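You operate a simulated robot arm through the tools that you are given. There is no shell and no other tool. Be economical: measure what you need, move in short steps, check, and stop when the job is done.

Carry out the task below with a simulated robot arm. There is one attempt and no reset: what you move stays moved.

TASK
Fetch the sleeve from the top of the small bench and set it on top of the spool there.
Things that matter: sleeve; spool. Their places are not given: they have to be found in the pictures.

It is judged by the outcome, as a careful person would: the job done as asked, and still so three seconds after it is handed in. It fails if anything else is knocked over, pushed out of place, dropped, spilled or broken.

THE ROBOT
A 6-joint arm with a two-finger parallel gripper, fixed in place. Base frame: the origin is at the foot of the arm, x ahead of it, y to its left, z up; the work surface is at about z = 0.7. Units: m, degrees, N and s.
With the tool pointing down near the work surface it reaches from about 0.22 to 0.62 m from the base axis. Its first joint turns from -66.0 to 66.0 degrees. Payload 2.7 kg.
The TCP is the grasp point between the finger pads, 0.023 m short of the fingertips. In the tool frame z runs along the fingers and y along their closing line. Largest opening 0.094 m; finger width 0.038, thickness 0.01; the body of the gripper, 0.054 by 0.096 m, starts 0.039 m behind the TCP.
Orientation is that of the tool frame in the base frame, as a unit quaternion [w, x, y, z]. With the fingers straight down and closing along the base's y, the tool's x points along the base's -x, its y along +y and its z along -z.

THE INTERFACE
- The arm moves only by the tool send_rows. Its argument "rows" is a list of rows, each an object (a shift or turn left out is 0, a gripper value left out holds the last) with "dp": the shift along the tool's x, y, z in units of 100 mm (1.0 is 100 mm), a list of three; "twist": the turn about the tool's z in units of 90 degrees (1.0 is 90 degrees); "claw": the opening in per cent of the stroke, from 0 (shut) to 100 (fully open). In form: [{"dp": [tx, ty, tz], "twist": twist, "claw": claw}, ...]. A call has 1 to 10 rows; each row is the pose to reach, as a shift and turn from the pose commanded when the call began, along the tool's axes at that moment. A call with a number of a shift or a turn outside -1 to 1 is refused whole. Each row takes 0.2 s and may step no farther than 0.05 m and 8.6 degrees from the row before; otherwise, or with a gripper value out of range, the whole call is refused. A pose out of reach is approached as far as the arm can. The call stops where the force on the tool passes 40 N (or 10 N more than at its start, if that is more) or the arm is blocked; 0.2 s more then pass. The fingers move at their own pace (about 0.045 m/s each) and stop on an object; they squeeze with about 40 N. The grip force told is the motor's: it shows also when the fingers shut on nothing. Time passes only in rows, and 0.2 s behind the last, so rows that repeat a pose let the fingers close. The reply holds the time, the measured pose of the TCP, the force on the tool along the base axes, the opening and the grip force, in the units named above and with some noise.
- Cameras (640 x 400 px; columns grow to the right, rows downward): "scene" is fixed at [0.0657, -0.4237, 1.4042]; the picture's right is [0.87, -0.50, 0.00], its down [-0.29, -0.50, -0.81] and it looks along [0.41, 0.70, -0.58] (base axes); focal length 312 px, centre (320, 200). "wrist" rides on the gripper at [-0.039, 0, -0.044] in the tool frame; the picture's right is [0.00, -1.00, 0.00], its down [0.97, 0.00, -0.24] and it looks along [0.24, 0.00, 0.97] (tool axes); focal length 218 px, centre (320, 200).
- camera(camera): a new picture of that camera. No time passes.
- measure_at(camera, pixels): for up to 12 pixels [column, row] of the newest picture of that camera ("zoom" is the newest enlarged one), the place [x, y, z] in the base frame of the surface seen there, good to about 0.002 m. No time passes.
- zoom(camera, box): a new picture of the part [left, top, right, bottom] of that camera's present view, enlarged. No time passes.
- close_job(): hands the job in; it is judged then, once.

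Keep the steps short. Do not move on a guess: measure, check each grasp and each placing, and mend mistakes. In all there are 60 turns and 26 pictures (those below and enlarged ones count). Leave the gripper open and the arm clear of the work at the hand-in unless told otherwise, and finish with a single line.

The tools are called after "Call:" as a command line: name --argument value ..., lists and objects as JSON in quotes. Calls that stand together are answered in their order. send_rows: Moves the arm, as the interface text tells. Its arguments: {"type":"object","properties":{"rows":{"type":"array"}},"required":["rows"]} The other tools are called the same way: camera (camera) takes a picture; measure_at (camera, pixels) gives the place of the surface under pixels of a picture; zoom (camera, box) takes an enlarged picture of a part of a camera's view; close_job () hands the job in.

At the start:

```text
clock: 0.0
eef_pos: [0.4139, 0.0671, 1.0339]
ee_rot: [0.0, 0.0, 1.0, -0.001]
contact_force: [0.5, 0.0, -0.1]
gripper_width: 0.0938
grasp_force: 0.1
```

scene: 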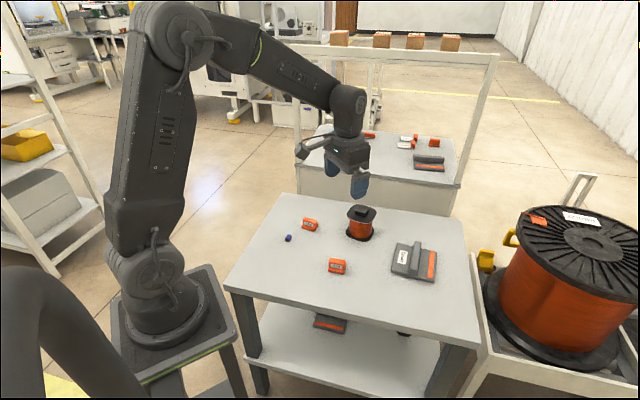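
wrist: 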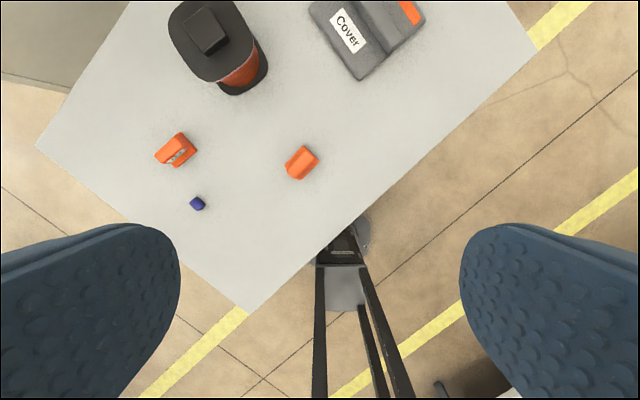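

I see a table with a spool (about 361,222), two small orange pieces (310,224 and 337,266), a blue bit and a grey cover. I'll enlarge both views to identify the sleeve.

Call:
zoom --camera "scene" --box '[270, 190, 450, 300]'

Call:
zoom --camera "wrist" --box '[130, 0, 350, 220]'

```text
3.56 times, centred on (360, 245) of scene
```

zoom: 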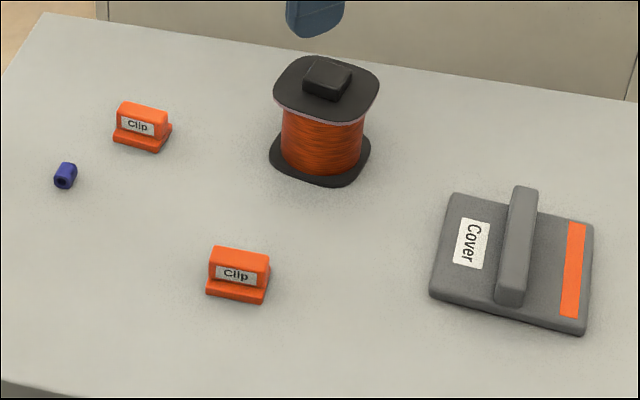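

```text
1.82 times, centred on (240, 110) of wrist
```

zoom: 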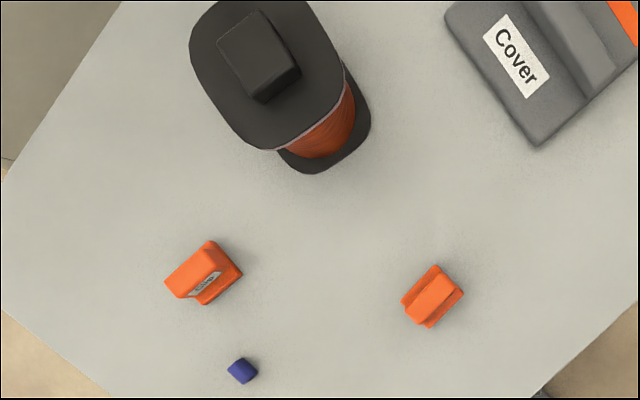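

The labels read "Clip", "Clip" and "Cover", so the small blue tube at enlarged (242,370) must be the sleeve. I'll measure the sleeve, table, spool flange and the block on top of it in that picture.

Call:
measure_at --camera "zoom" --pixels '[[242, 364], [240, 372], [228, 371], [243, 384], [258, 371], [240, 356], [300, 350], [250, 45], [228, 80], [322, 80], [275, 135], [262, 98]]'

Call:
measure_at --camera "scene" --pixels '[[360, 210], [352, 216], [372, 214], [288, 238], [310, 222], [337, 264], [366, 206], [356, 207]]'

Call:
zoom --camera "wrist" --box '[170, 180, 230, 220]'

```text
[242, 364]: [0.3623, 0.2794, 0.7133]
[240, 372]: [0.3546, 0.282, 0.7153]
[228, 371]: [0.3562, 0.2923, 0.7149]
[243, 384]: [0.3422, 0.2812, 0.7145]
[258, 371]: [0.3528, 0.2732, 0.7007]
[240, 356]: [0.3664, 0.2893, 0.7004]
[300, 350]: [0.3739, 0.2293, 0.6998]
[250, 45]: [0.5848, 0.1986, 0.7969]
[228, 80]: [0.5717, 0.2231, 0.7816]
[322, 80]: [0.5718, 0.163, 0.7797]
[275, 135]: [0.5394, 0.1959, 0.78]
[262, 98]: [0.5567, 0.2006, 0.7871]
```

```text
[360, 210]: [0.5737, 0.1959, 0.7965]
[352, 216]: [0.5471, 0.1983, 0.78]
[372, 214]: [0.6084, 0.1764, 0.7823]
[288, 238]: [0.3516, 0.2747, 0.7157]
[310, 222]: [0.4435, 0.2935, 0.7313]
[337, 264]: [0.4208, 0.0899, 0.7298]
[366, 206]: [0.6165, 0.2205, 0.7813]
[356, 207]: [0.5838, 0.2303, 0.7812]
```

```text
10.00 times, centred on (200, 200) of wrist
```

zoom: 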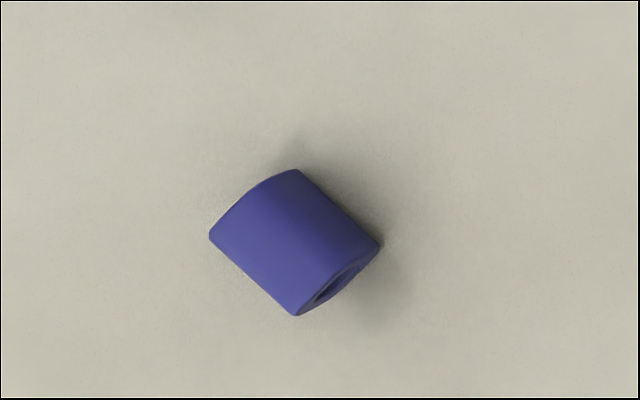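

The sleeve is a small blue tube about 15 mm high, lying on its side. The spool flange is at z≈0.781 and its central block at z≈0.797. I'll measure the sleeve's outline in this enlarged picture to get its centre and axis.

Call:
measure_at --camera "zoom" --pixels '[[297, 172], [375, 243], [213, 235], [297, 310], [255, 200], [336, 278], [295, 235], [340, 210], [260, 270], [350, 275], [385, 240], [200, 235]]'

```text
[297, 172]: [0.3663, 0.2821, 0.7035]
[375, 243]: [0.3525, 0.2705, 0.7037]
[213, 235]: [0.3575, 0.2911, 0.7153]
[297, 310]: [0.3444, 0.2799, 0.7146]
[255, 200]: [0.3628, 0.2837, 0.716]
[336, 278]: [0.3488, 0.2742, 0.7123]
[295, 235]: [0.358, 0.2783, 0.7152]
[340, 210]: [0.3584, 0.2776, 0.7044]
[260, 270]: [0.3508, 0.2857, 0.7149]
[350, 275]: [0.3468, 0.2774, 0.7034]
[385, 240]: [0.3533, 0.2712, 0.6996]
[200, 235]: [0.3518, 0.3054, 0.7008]
```

Sleeve: centre ≈ (0.355, 0.281), top z 0.715, axis about 40° from the base x. I'll go across at the present height first, half the distance.

Call:
send_rows --rows '[{"dp": [0.147, 0.25, 0], "claw": 60}, {"dp": [0.294, 0.5, 0]}, {"dp": [0.44, 0.75, 0]}, {"dp": [0.587, 1.0, 0]}, {"dp": [0.587, 1.0, 0]}]'

Call:
send_rows --rows '[{"dp": [0, 0.3, 0.2], "twist": -0.09}, {"dp": [0, 0.6, 0.4], "twist": -0.18}, {"dp": [0, 0.9, 0.6], "twist": -0.27}, {"dp": [0, 1.0, 0.8], "twist": -0.36}, {"dp": [0, 1.0, 1.0], "twist": -0.444}, {"dp": [0, 1.0, 1.0], "twist": -0.444}]'

```text
clock: 1.2
eef_pos: [0.3541, 0.1685, 1.0353]
ee_rot: [0.001, 0.0, 1.0, 0.001]
contact_force: [0.5, -0.4, 0.3]
gripper_width: 0.0564
grasp_force: 0.1
```

```text
clock: 2.6
eef_pos: [0.3563, 0.2696, 0.9329]
ee_rot: [0.001, -0.343, 0.939, 0.001]
contact_force: [0.2, -0.8, -0.3]
gripper_width: 0.0564
grasp_force: 0.0
```

The tool has turned as planned and its closing line is (-0.64, 0.76). I'll take a wrist picture to refine the aim.

Call:
camera --camera "wrist"

```text
20 pictures are left
```

wrist: 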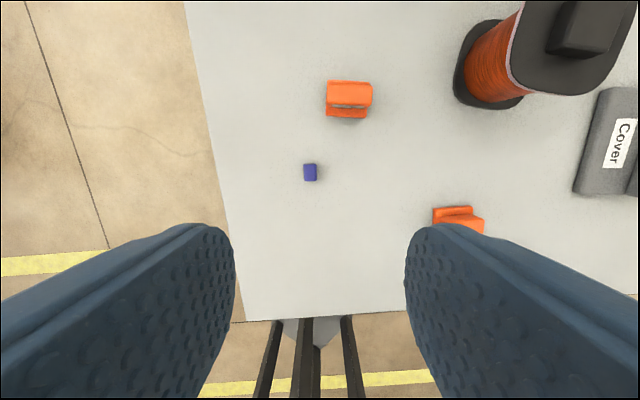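

The sleeve at (310,172) is square to the fingers. I'll measure its top again from here.

Call:
measure_at --camera "wrist" --pixels '[[305, 166], [315, 166], [305, 177], [315, 177], [310, 171], [310, 180]]'

```text
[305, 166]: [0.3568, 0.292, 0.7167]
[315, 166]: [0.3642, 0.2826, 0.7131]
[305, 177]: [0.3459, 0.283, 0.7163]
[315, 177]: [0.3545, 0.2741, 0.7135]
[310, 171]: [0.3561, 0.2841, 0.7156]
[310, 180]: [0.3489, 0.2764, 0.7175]
```

The centre is ≈ (0.355, 0.2825). I'll shift about 14 mm onto it while going down 100 mm, then look again.

Call:
send_rows --rows '[{"dp": [-0.084, 0.108, 0.25]}, {"dp": [-0.084, 0.108, 0.5]}, {"dp": [-0.084, 0.108, 0.75]}, {"dp": [-0.084, 0.108, 1.0]}, {"dp": [-0.084, 0.108, 1.0]}, {"dp": [-0.084, 0.108, 1.0]}]'

Call:
camera --camera "wrist"

```text
clock: 4.0
eef_pos: [0.3534, 0.2814, 0.8342]
ee_rot: [0.001, -0.342, 0.94, 0.001]
contact_force: [-0.4, -1.0, -0.3]
gripper_width: 0.0562
grasp_force: 0.1
```

```text
19 pictures are left
```

wrist: 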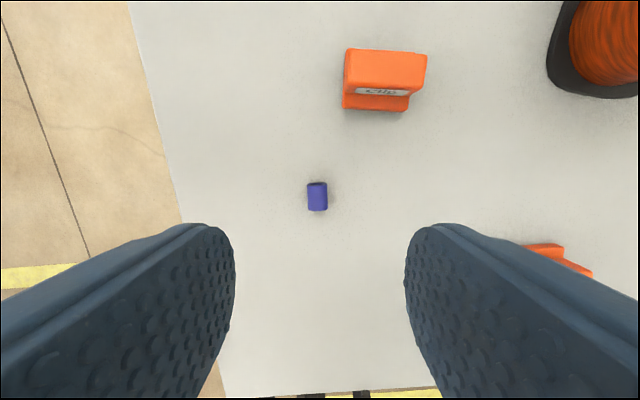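

Call:
measure_at --camera "wrist" --pixels '[[310, 185], [325, 185], [310, 207], [325, 207], [317, 196], [300, 196], [335, 196]]'

```text
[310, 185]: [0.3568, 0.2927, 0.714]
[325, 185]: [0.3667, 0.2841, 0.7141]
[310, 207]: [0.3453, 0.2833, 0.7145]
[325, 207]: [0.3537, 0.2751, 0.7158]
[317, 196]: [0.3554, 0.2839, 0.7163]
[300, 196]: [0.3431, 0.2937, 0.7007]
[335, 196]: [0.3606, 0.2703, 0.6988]
```

The centre is now ≈ (0.3555, 0.2838), so only about 3 mm to correct. I'll go down 90 mm, leaving the fingertips just above the sleeve's top.

Call:
send_rows --rows '[{"dp": [-0.027, 0.01, 0.2]}, {"dp": [-0.027, 0.01, 0.4]}, {"dp": [-0.027, 0.01, 0.6]}, {"dp": [-0.027, 0.01, 0.75]}, {"dp": [-0.027, 0.01, 0.9]}, {"dp": [-0.027, 0.01, 0.9]}, {"dp": [-0.027, 0.01, 0.9]}]'

Call:
camera --camera "wrist"

```text
clock: 5.6
eef_pos: [0.3563, 0.2828, 0.7444]
ee_rot: [0.001, -0.343, 0.94, 0.0]
contact_force: [-0.2, -0.1, -0.6]
gripper_width: 0.0564
grasp_force: 0.1
```

```text
18 pictures are left
```

wrist: 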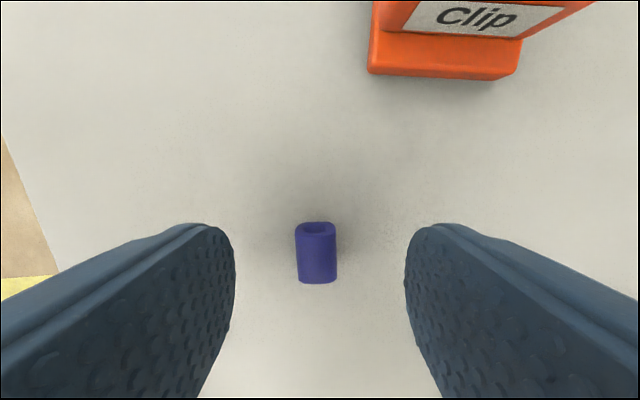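

The sleeve is centred between the fingers (column 316) and at the expected row. I'll lower 17 mm, so the tips are about 4 mm above the table, and close.

Call:
send_rows --rows '[{"dp": [0, -0.0, 0.06]}, {"dp": [0, 0, 0.12]}, {"dp": [0, 0, 0.17]}, {"dp": [0, 0, 0.17]}]'

Call:
send_rows --rows '[{"dp": [0, 0, 0], "claw": 0}, {"dp": [0, 0, 0]}, {"dp": [0, 0, 0]}, {"dp": [0, 0, 0]}, {"dp": [0, 0, 0]}]'

```text
clock: 6.6
eef_pos: [0.3551, 0.2848, 0.7275]
ee_rot: [0.0, -0.342, 0.94, 0.0]
contact_force: [-0.2, -0.4, 0.0]
gripper_width: 0.0563
grasp_force: 0.1
```

```text
clock: 7.8
eef_pos: [0.3562, 0.2833, 0.7264]
ee_rot: [0.0, -0.343, 0.939, 0.0]
contact_force: [0.2, -0.4, 0.2]
gripper_width: 0.0134
grasp_force: 40.0
```

The grip stopped at 13.4 mm with 40 N, so the sleeve is held. I'll lift 100 mm and check.

Call:
send_rows --rows '[{"dp": [0, 0, -0.1]}, {"dp": [0, 0, -0.3]}, {"dp": [0, 0, -0.55]}, {"dp": [0, 0, -0.8]}, {"dp": [0, 0, -1.0]}, {"dp": [0, 0, -1.0]}]'

Call:
send_rows --rows '[{"dp": [0, 0, -0.25]}, {"dp": [0, 0, -0.5]}, {"dp": [0, 0, -0.5]}]'

Call:
camera --camera "wrist"

```text
clock: 9.2
eef_pos: [0.355, 0.2843, 0.8265]
ee_rot: [0.001, -0.341, 0.94, 0.0]
contact_force: [0.3, 0.1, 0.2]
gripper_width: 0.013
grasp_force: 40.3
```

```text
clock: 10.0
eef_pos: [0.3555, 0.2826, 0.8769]
ee_rot: [0.0, -0.342, 0.94, 0.0]
contact_force: [-0.3, 0.7, -0.4]
gripper_width: 0.0132
grasp_force: 39.5
```

```text
17 pictures are left
```

wrist: 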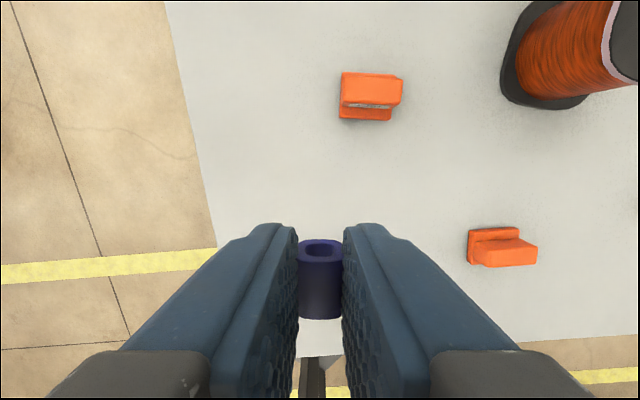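

The sleeve is held, level, between the fingers. Now a close look at the spool's top in the scene view.

Call:
zoom --camera "scene" --box '[340, 195, 388, 225]'

```text
13.33 times, centred on (364, 210) of scene
```

zoom: 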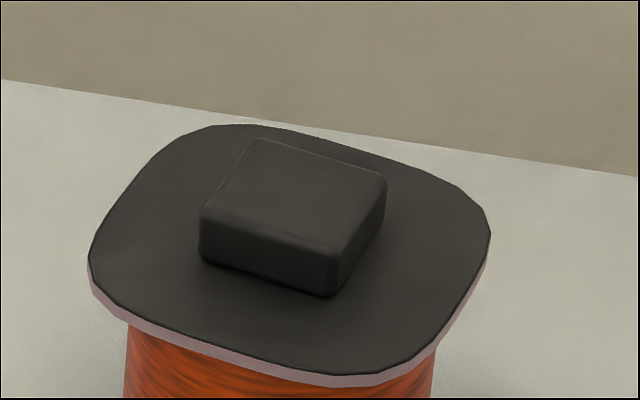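

Call:
measure_at --camera "zoom" --pixels '[[215, 205], [335, 238], [375, 182], [262, 148], [290, 195], [100, 255], [330, 370], [480, 240], [230, 130], [205, 265], [328, 300], [385, 230]]'

```text
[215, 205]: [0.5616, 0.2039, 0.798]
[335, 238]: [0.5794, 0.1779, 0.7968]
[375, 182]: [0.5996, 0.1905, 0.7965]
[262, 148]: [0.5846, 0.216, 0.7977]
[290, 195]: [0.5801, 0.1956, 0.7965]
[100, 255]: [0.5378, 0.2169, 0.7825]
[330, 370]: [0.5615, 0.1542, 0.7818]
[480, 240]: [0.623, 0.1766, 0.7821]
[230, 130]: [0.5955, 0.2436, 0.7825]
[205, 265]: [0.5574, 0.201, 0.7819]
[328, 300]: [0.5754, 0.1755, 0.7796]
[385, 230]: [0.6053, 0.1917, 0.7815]
```

The central block has a flat top (z 0.797, about 30 × 25 mm, centred ≈ (0.580, 0.197)), and its sides are nearly parallel to the held sleeve. I'll set the sleeve there with the present orientation. First I'll carry it across at z≈0.877 in stages.

Call:
send_rows --rows '[{"dp": [-0.1, -0.18, 0]}, {"dp": [-0.2, -0.36, 0]}, {"dp": [-0.3, -0.54, 0]}, {"dp": [-0.4, -0.72, 0]}, {"dp": [-0.5, -0.9, 0]}, {"dp": [-0.5, -0.9, 0]}]'

Call:
send_rows --rows '[{"dp": [-0.13, -0.2, 0]}, {"dp": [-0.26, -0.4, 0]}, {"dp": [-0.38, -0.6, 0]}, {"dp": [-0.5, -0.8, 0]}, {"dp": [-0.58, -1.0, 0]}, {"dp": [-0.58, -1.0, 0]}]'

```text
clock: 11.4
eef_pos: [0.4526, 0.2464, 0.8781]
ee_rot: [0.0, -0.342, 0.94, -0.001]
contact_force: [-0.2, 0.8, -0.4]
gripper_width: 0.0129
grasp_force: 40.3
```

```text
clock: 12.8
eef_pos: [0.5607, 0.2081, 0.878]
ee_rot: [-0.001, -0.342, 0.94, 0.0]
contact_force: [-0.6, -0.4, 1.3]
gripper_width: 0.013
grasp_force: 40.4
```

About 22 mm remain. I'll make that last shift at this height and look.

Call:
send_rows --rows '[{"dp": [-0.04, -0.1, 0]}, {"dp": [-0.081, -0.206, 0]}, {"dp": [-0.081, -0.206, 0]}, {"dp": [-0.081, -0.206, 0]}]'

Call:
zoom --camera "scene" --box '[316, 165, 412, 225]'

Call:
camera --camera "wrist"

```text
clock: 13.8
eef_pos: [0.5805, 0.1968, 0.8777]
ee_rot: [0.0, -0.342, 0.94, 0.0]
contact_force: [0.0, 0.2, 0.0]
gripper_width: 0.0131
grasp_force: 39.9
```

```text
6.67 times, centred on (364, 195) of scene
```

zoom: 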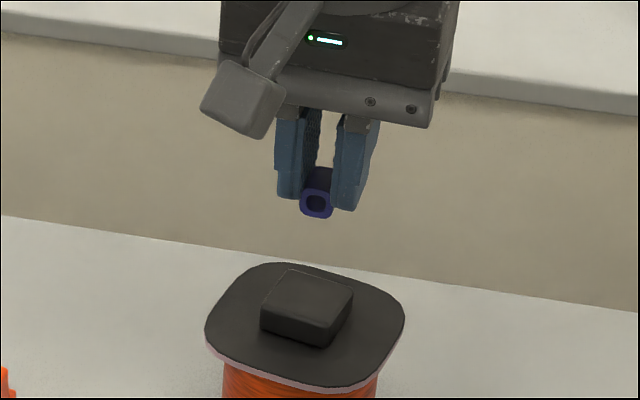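

```text
14 pictures are left
```

wrist: 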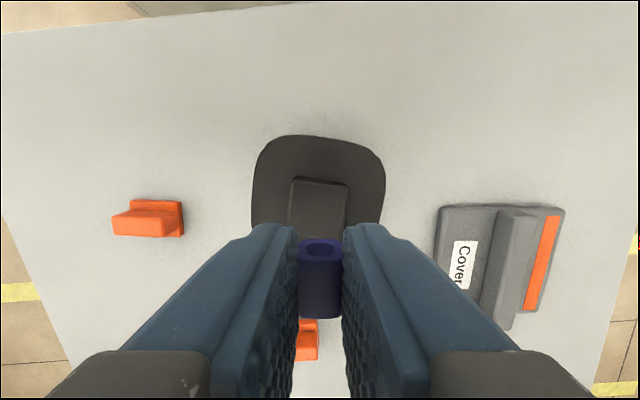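

The sleeve has a squarish section with flat sides, and it lines up with the block (column ≈ 318 in the wrist view). I'll lower 47 mm to hover about 6 mm above, then check.

Call:
send_rows --rows '[{"dp": [0, 0, 0.12]}, {"dp": [0, 0, 0.24]}, {"dp": [0, 0, 0.36]}, {"dp": [0, 0, 0.47]}, {"dp": [0, 0, 0.47]}, {"dp": [0, 0, 0.47]}]'

Call:
zoom --camera "scene" --box '[332, 185, 396, 225]'

Call:
camera --camera "wrist"

```text
clock: 15.2
eef_pos: [0.582, 0.1969, 0.8294]
ee_rot: [0.0, -0.342, 0.94, 0.0]
contact_force: [-0.1, -0.5, -0.4]
gripper_width: 0.013
grasp_force: 40.2
```

```text
10.00 times, centred on (364, 205) of scene
```

zoom: 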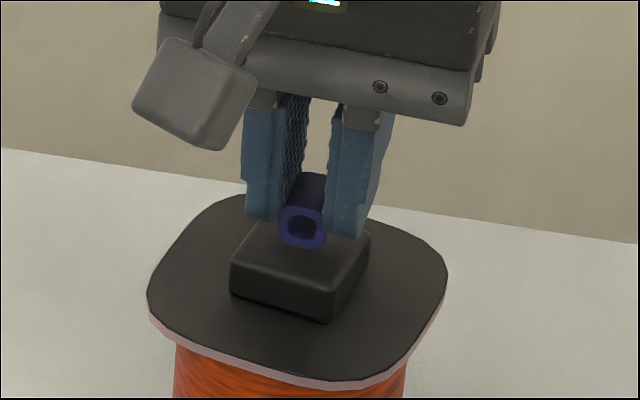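

```text
12 pictures are left
```

wrist: 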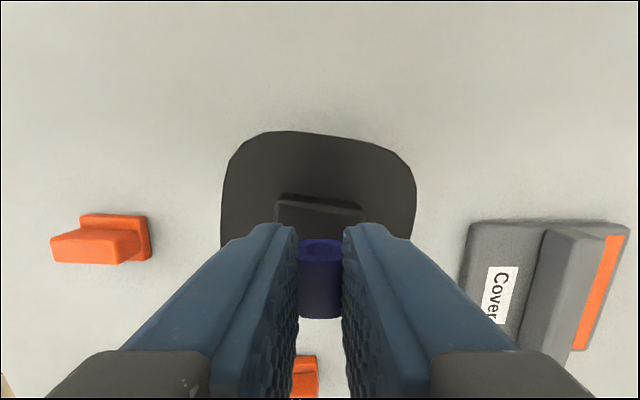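

It's centred over the block with a small gap. I'll lower 4 mm gently and read the force.

Call:
send_rows --rows '[{"dp": [0, 0, 0.015]}, {"dp": [0, 0, 0.03]}, {"dp": [0, 0, 0.04]}, {"dp": [0, 0, 0.04]}]'

Call:
send_rows --rows '[{"dp": [0, 0, 0.007]}, {"dp": [0, 0, 0.007]}]'

```text
clock: 16.2
eef_pos: [0.5798, 0.1965, 0.8264]
ee_rot: [0.001, -0.342, 0.94, 0.0]
contact_force: [0.4, 0.5, 0.7]
gripper_width: 0.0131
grasp_force: 40.3
```

```text
clock: 16.8
eef_pos: [0.5802, 0.1975, 0.8253]
ee_rot: [0.001, -0.342, 0.94, 0.0]
contact_force: [0.5, -0.6, -1.2]
gripper_width: 0.0132
grasp_force: 40.0
```

No contact yet; I'll lower 0.8 mm at a time.

Call:
send_rows --rows '[{"dp": [0, 0, 0.008]}, {"dp": [0, 0, 0.008]}]'

Call:
send_rows --rows '[{"dp": [0, 0, 0.008]}, {"dp": [0, 0, 0.008]}]'

```text
clock: 17.4
eef_pos: [0.5807, 0.1978, 0.825]
ee_rot: [0.001, -0.342, 0.94, 0.0]
contact_force: [-0.2, 0.5, 0.7]
gripper_width: 0.013
grasp_force: 39.7
```

```text
clock: 18.0
eef_pos: [0.5809, 0.1966, 0.8233]
ee_rot: [0.0, -0.343, 0.939, 0.001]
contact_force: [-0.8, 0.0, 0.1]
gripper_width: 0.013
grasp_force: 40.1
```

Still no force; two more small steps, then a close view.

Call:
send_rows --rows '[{"dp": [0, 0, 0.006]}, {"dp": [0, 0, 0.006]}]'

Call:
zoom --camera "scene" --box '[340, 195, 388, 225]'

```text
clock: 18.6
eef_pos: [0.581, 0.1967, 0.8235]
ee_rot: [0.001, -0.341, 0.94, 0.0]
contact_force: [0.2, -0.7, 0.6]
gripper_width: 0.0129
grasp_force: 39.7
```

```text
13.33 times, centred on (364, 210) of scene
```

zoom: 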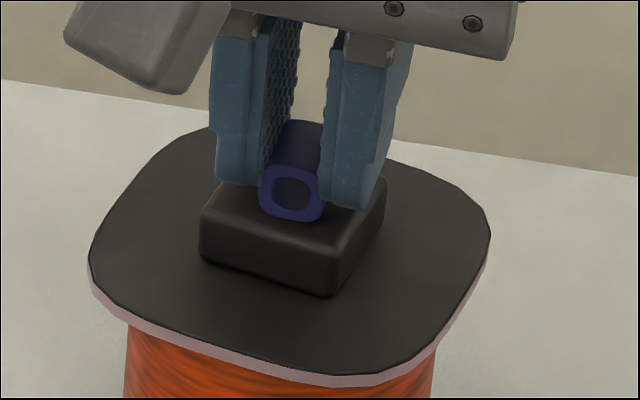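

It's almost touching. The sleeve's front end looks close to the block's near edge, so I'll measure its end and the edge.

Call:
measure_at --camera "zoom" --pixels '[[270, 210], [310, 218], [290, 172], [300, 125], [300, 160], [250, 213], [345, 225], [290, 228], [225, 200], [270, 232]]'

```text
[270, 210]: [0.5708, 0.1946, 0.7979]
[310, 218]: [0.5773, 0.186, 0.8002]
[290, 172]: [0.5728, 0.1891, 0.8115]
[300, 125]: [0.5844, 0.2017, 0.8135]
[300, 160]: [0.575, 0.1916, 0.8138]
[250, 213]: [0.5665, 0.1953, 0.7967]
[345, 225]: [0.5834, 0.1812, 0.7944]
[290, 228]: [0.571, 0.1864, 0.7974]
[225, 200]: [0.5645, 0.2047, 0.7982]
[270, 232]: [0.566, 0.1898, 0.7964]
```

The sleeve's centre comes out at ≈ (0.5806, 0.196), within 1–2 mm of the block's centre, and its bottom is about 1 mm above the top. I'll lower a bit more to feel contact.

Call:
send_rows --rows '[{"dp": [0, 0, 0.006]}, {"dp": [0, 0, 0.006]}]'

Call:
send_rows --rows '[{"dp": [0, 0, 0.005]}, {"dp": [0, 0, 0.005]}]'

```text
clock: 19.2
eef_pos: [0.5815, 0.1975, 0.8225]
ee_rot: [0.001, -0.342, 0.94, 0.0]
contact_force: [-0.5, 0.0, 3.9]
gripper_width: 0.0132
grasp_force: 40.0
```

```text
clock: 19.8
eef_pos: [0.5811, 0.1968, 0.8215]
ee_rot: [0.002, -0.342, 0.94, -0.001]
contact_force: [0.0, -0.5, 9.2]
gripper_width: 0.0128
grasp_force: 40.3
```

Contact: about 4 N, then 9 N upward. I'll back off 0.8 mm so it rests lightly, then open slowly.

Call:
send_rows --rows '[{"dp": [0, 0, -0.008]}, {"dp": [0, 0, -0.008]}, {"dp": [0, 0, -0.008], "claw": 20}, {"dp": [0, 0, -0.008], "claw": 35}, {"dp": [0, 0, -0.008], "claw": 50}, {"dp": [0, 0, -0.008], "claw": 50}, {"dp": [0, 0, -0.008], "claw": 50}]'

Call:
zoom --camera "scene" --box '[340, 195, 388, 225]'

```text
clock: 21.4
eef_pos: [0.5802, 0.1971, 0.8233]
ee_rot: [0.001, -0.342, 0.94, 0.0]
contact_force: [-0.1, -0.5, 0.1]
gripper_width: 0.0468
grasp_force: 0.1
```

```text
13.33 times, centred on (364, 210) of scene
```

zoom: 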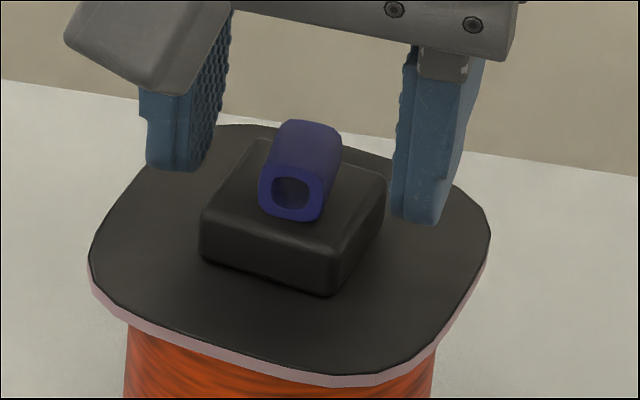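

The sleeve rests flat and centred on the spool's top with the fingers clear on both sides. I'll rise straight up 100 mm.

Call:
send_rows --rows '[{"dp": [0, 0, -0.1]}, {"dp": [0, 0, -0.25]}, {"dp": [0, 0, -0.5]}, {"dp": [0, 0, -0.75]}, {"dp": [0, 0, -1.0]}, {"dp": [0, 0, -1.0]}]'

Call:
send_rows --rows '[{"dp": [0.2, 0, -0.15], "claw": 100}, {"dp": [0.4, 0, -0.3]}, {"dp": [0.6, 0, -0.45]}, {"dp": [0.8, 0, -0.6]}, {"dp": [0.8, 0, -0.6]}, {"dp": [0.8, 0, -0.6]}]'

Call:
zoom --camera "scene" --box '[270, 180, 450, 292]'

```text
clock: 22.8
eef_pos: [0.5786, 0.1972, 0.9246]
ee_rot: [0.001, -0.342, 0.94, 0.0]
contact_force: [0.8, -0.8, -0.3]
gripper_width: 0.047
grasp_force: 0.1
```

```text
clock: 24.2
eef_pos: [0.5177, 0.1462, 0.9834]
ee_rot: [0.0, -0.342, 0.94, 0.0]
contact_force: [0.0, 0.0, 0.5]
gripper_width: 0.0941
grasp_force: 0.0
```

```text
3.56 times, centred on (360, 236) of scene
```

zoom: 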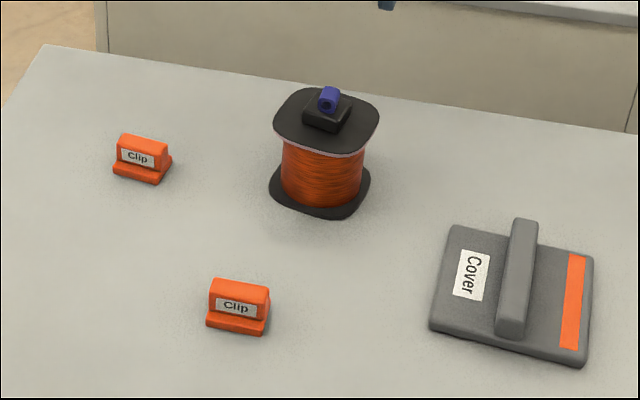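

The sleeve sits on the spool's top, both clips and the cover haven't moved, and the arm is clear with the gripper open. I'm handing in.

Call:
close_job

```text
The job is handed in.
```

The sleeve is resting on top of the spool on the bench, nothing else was moved, and the gripper is open and clear.
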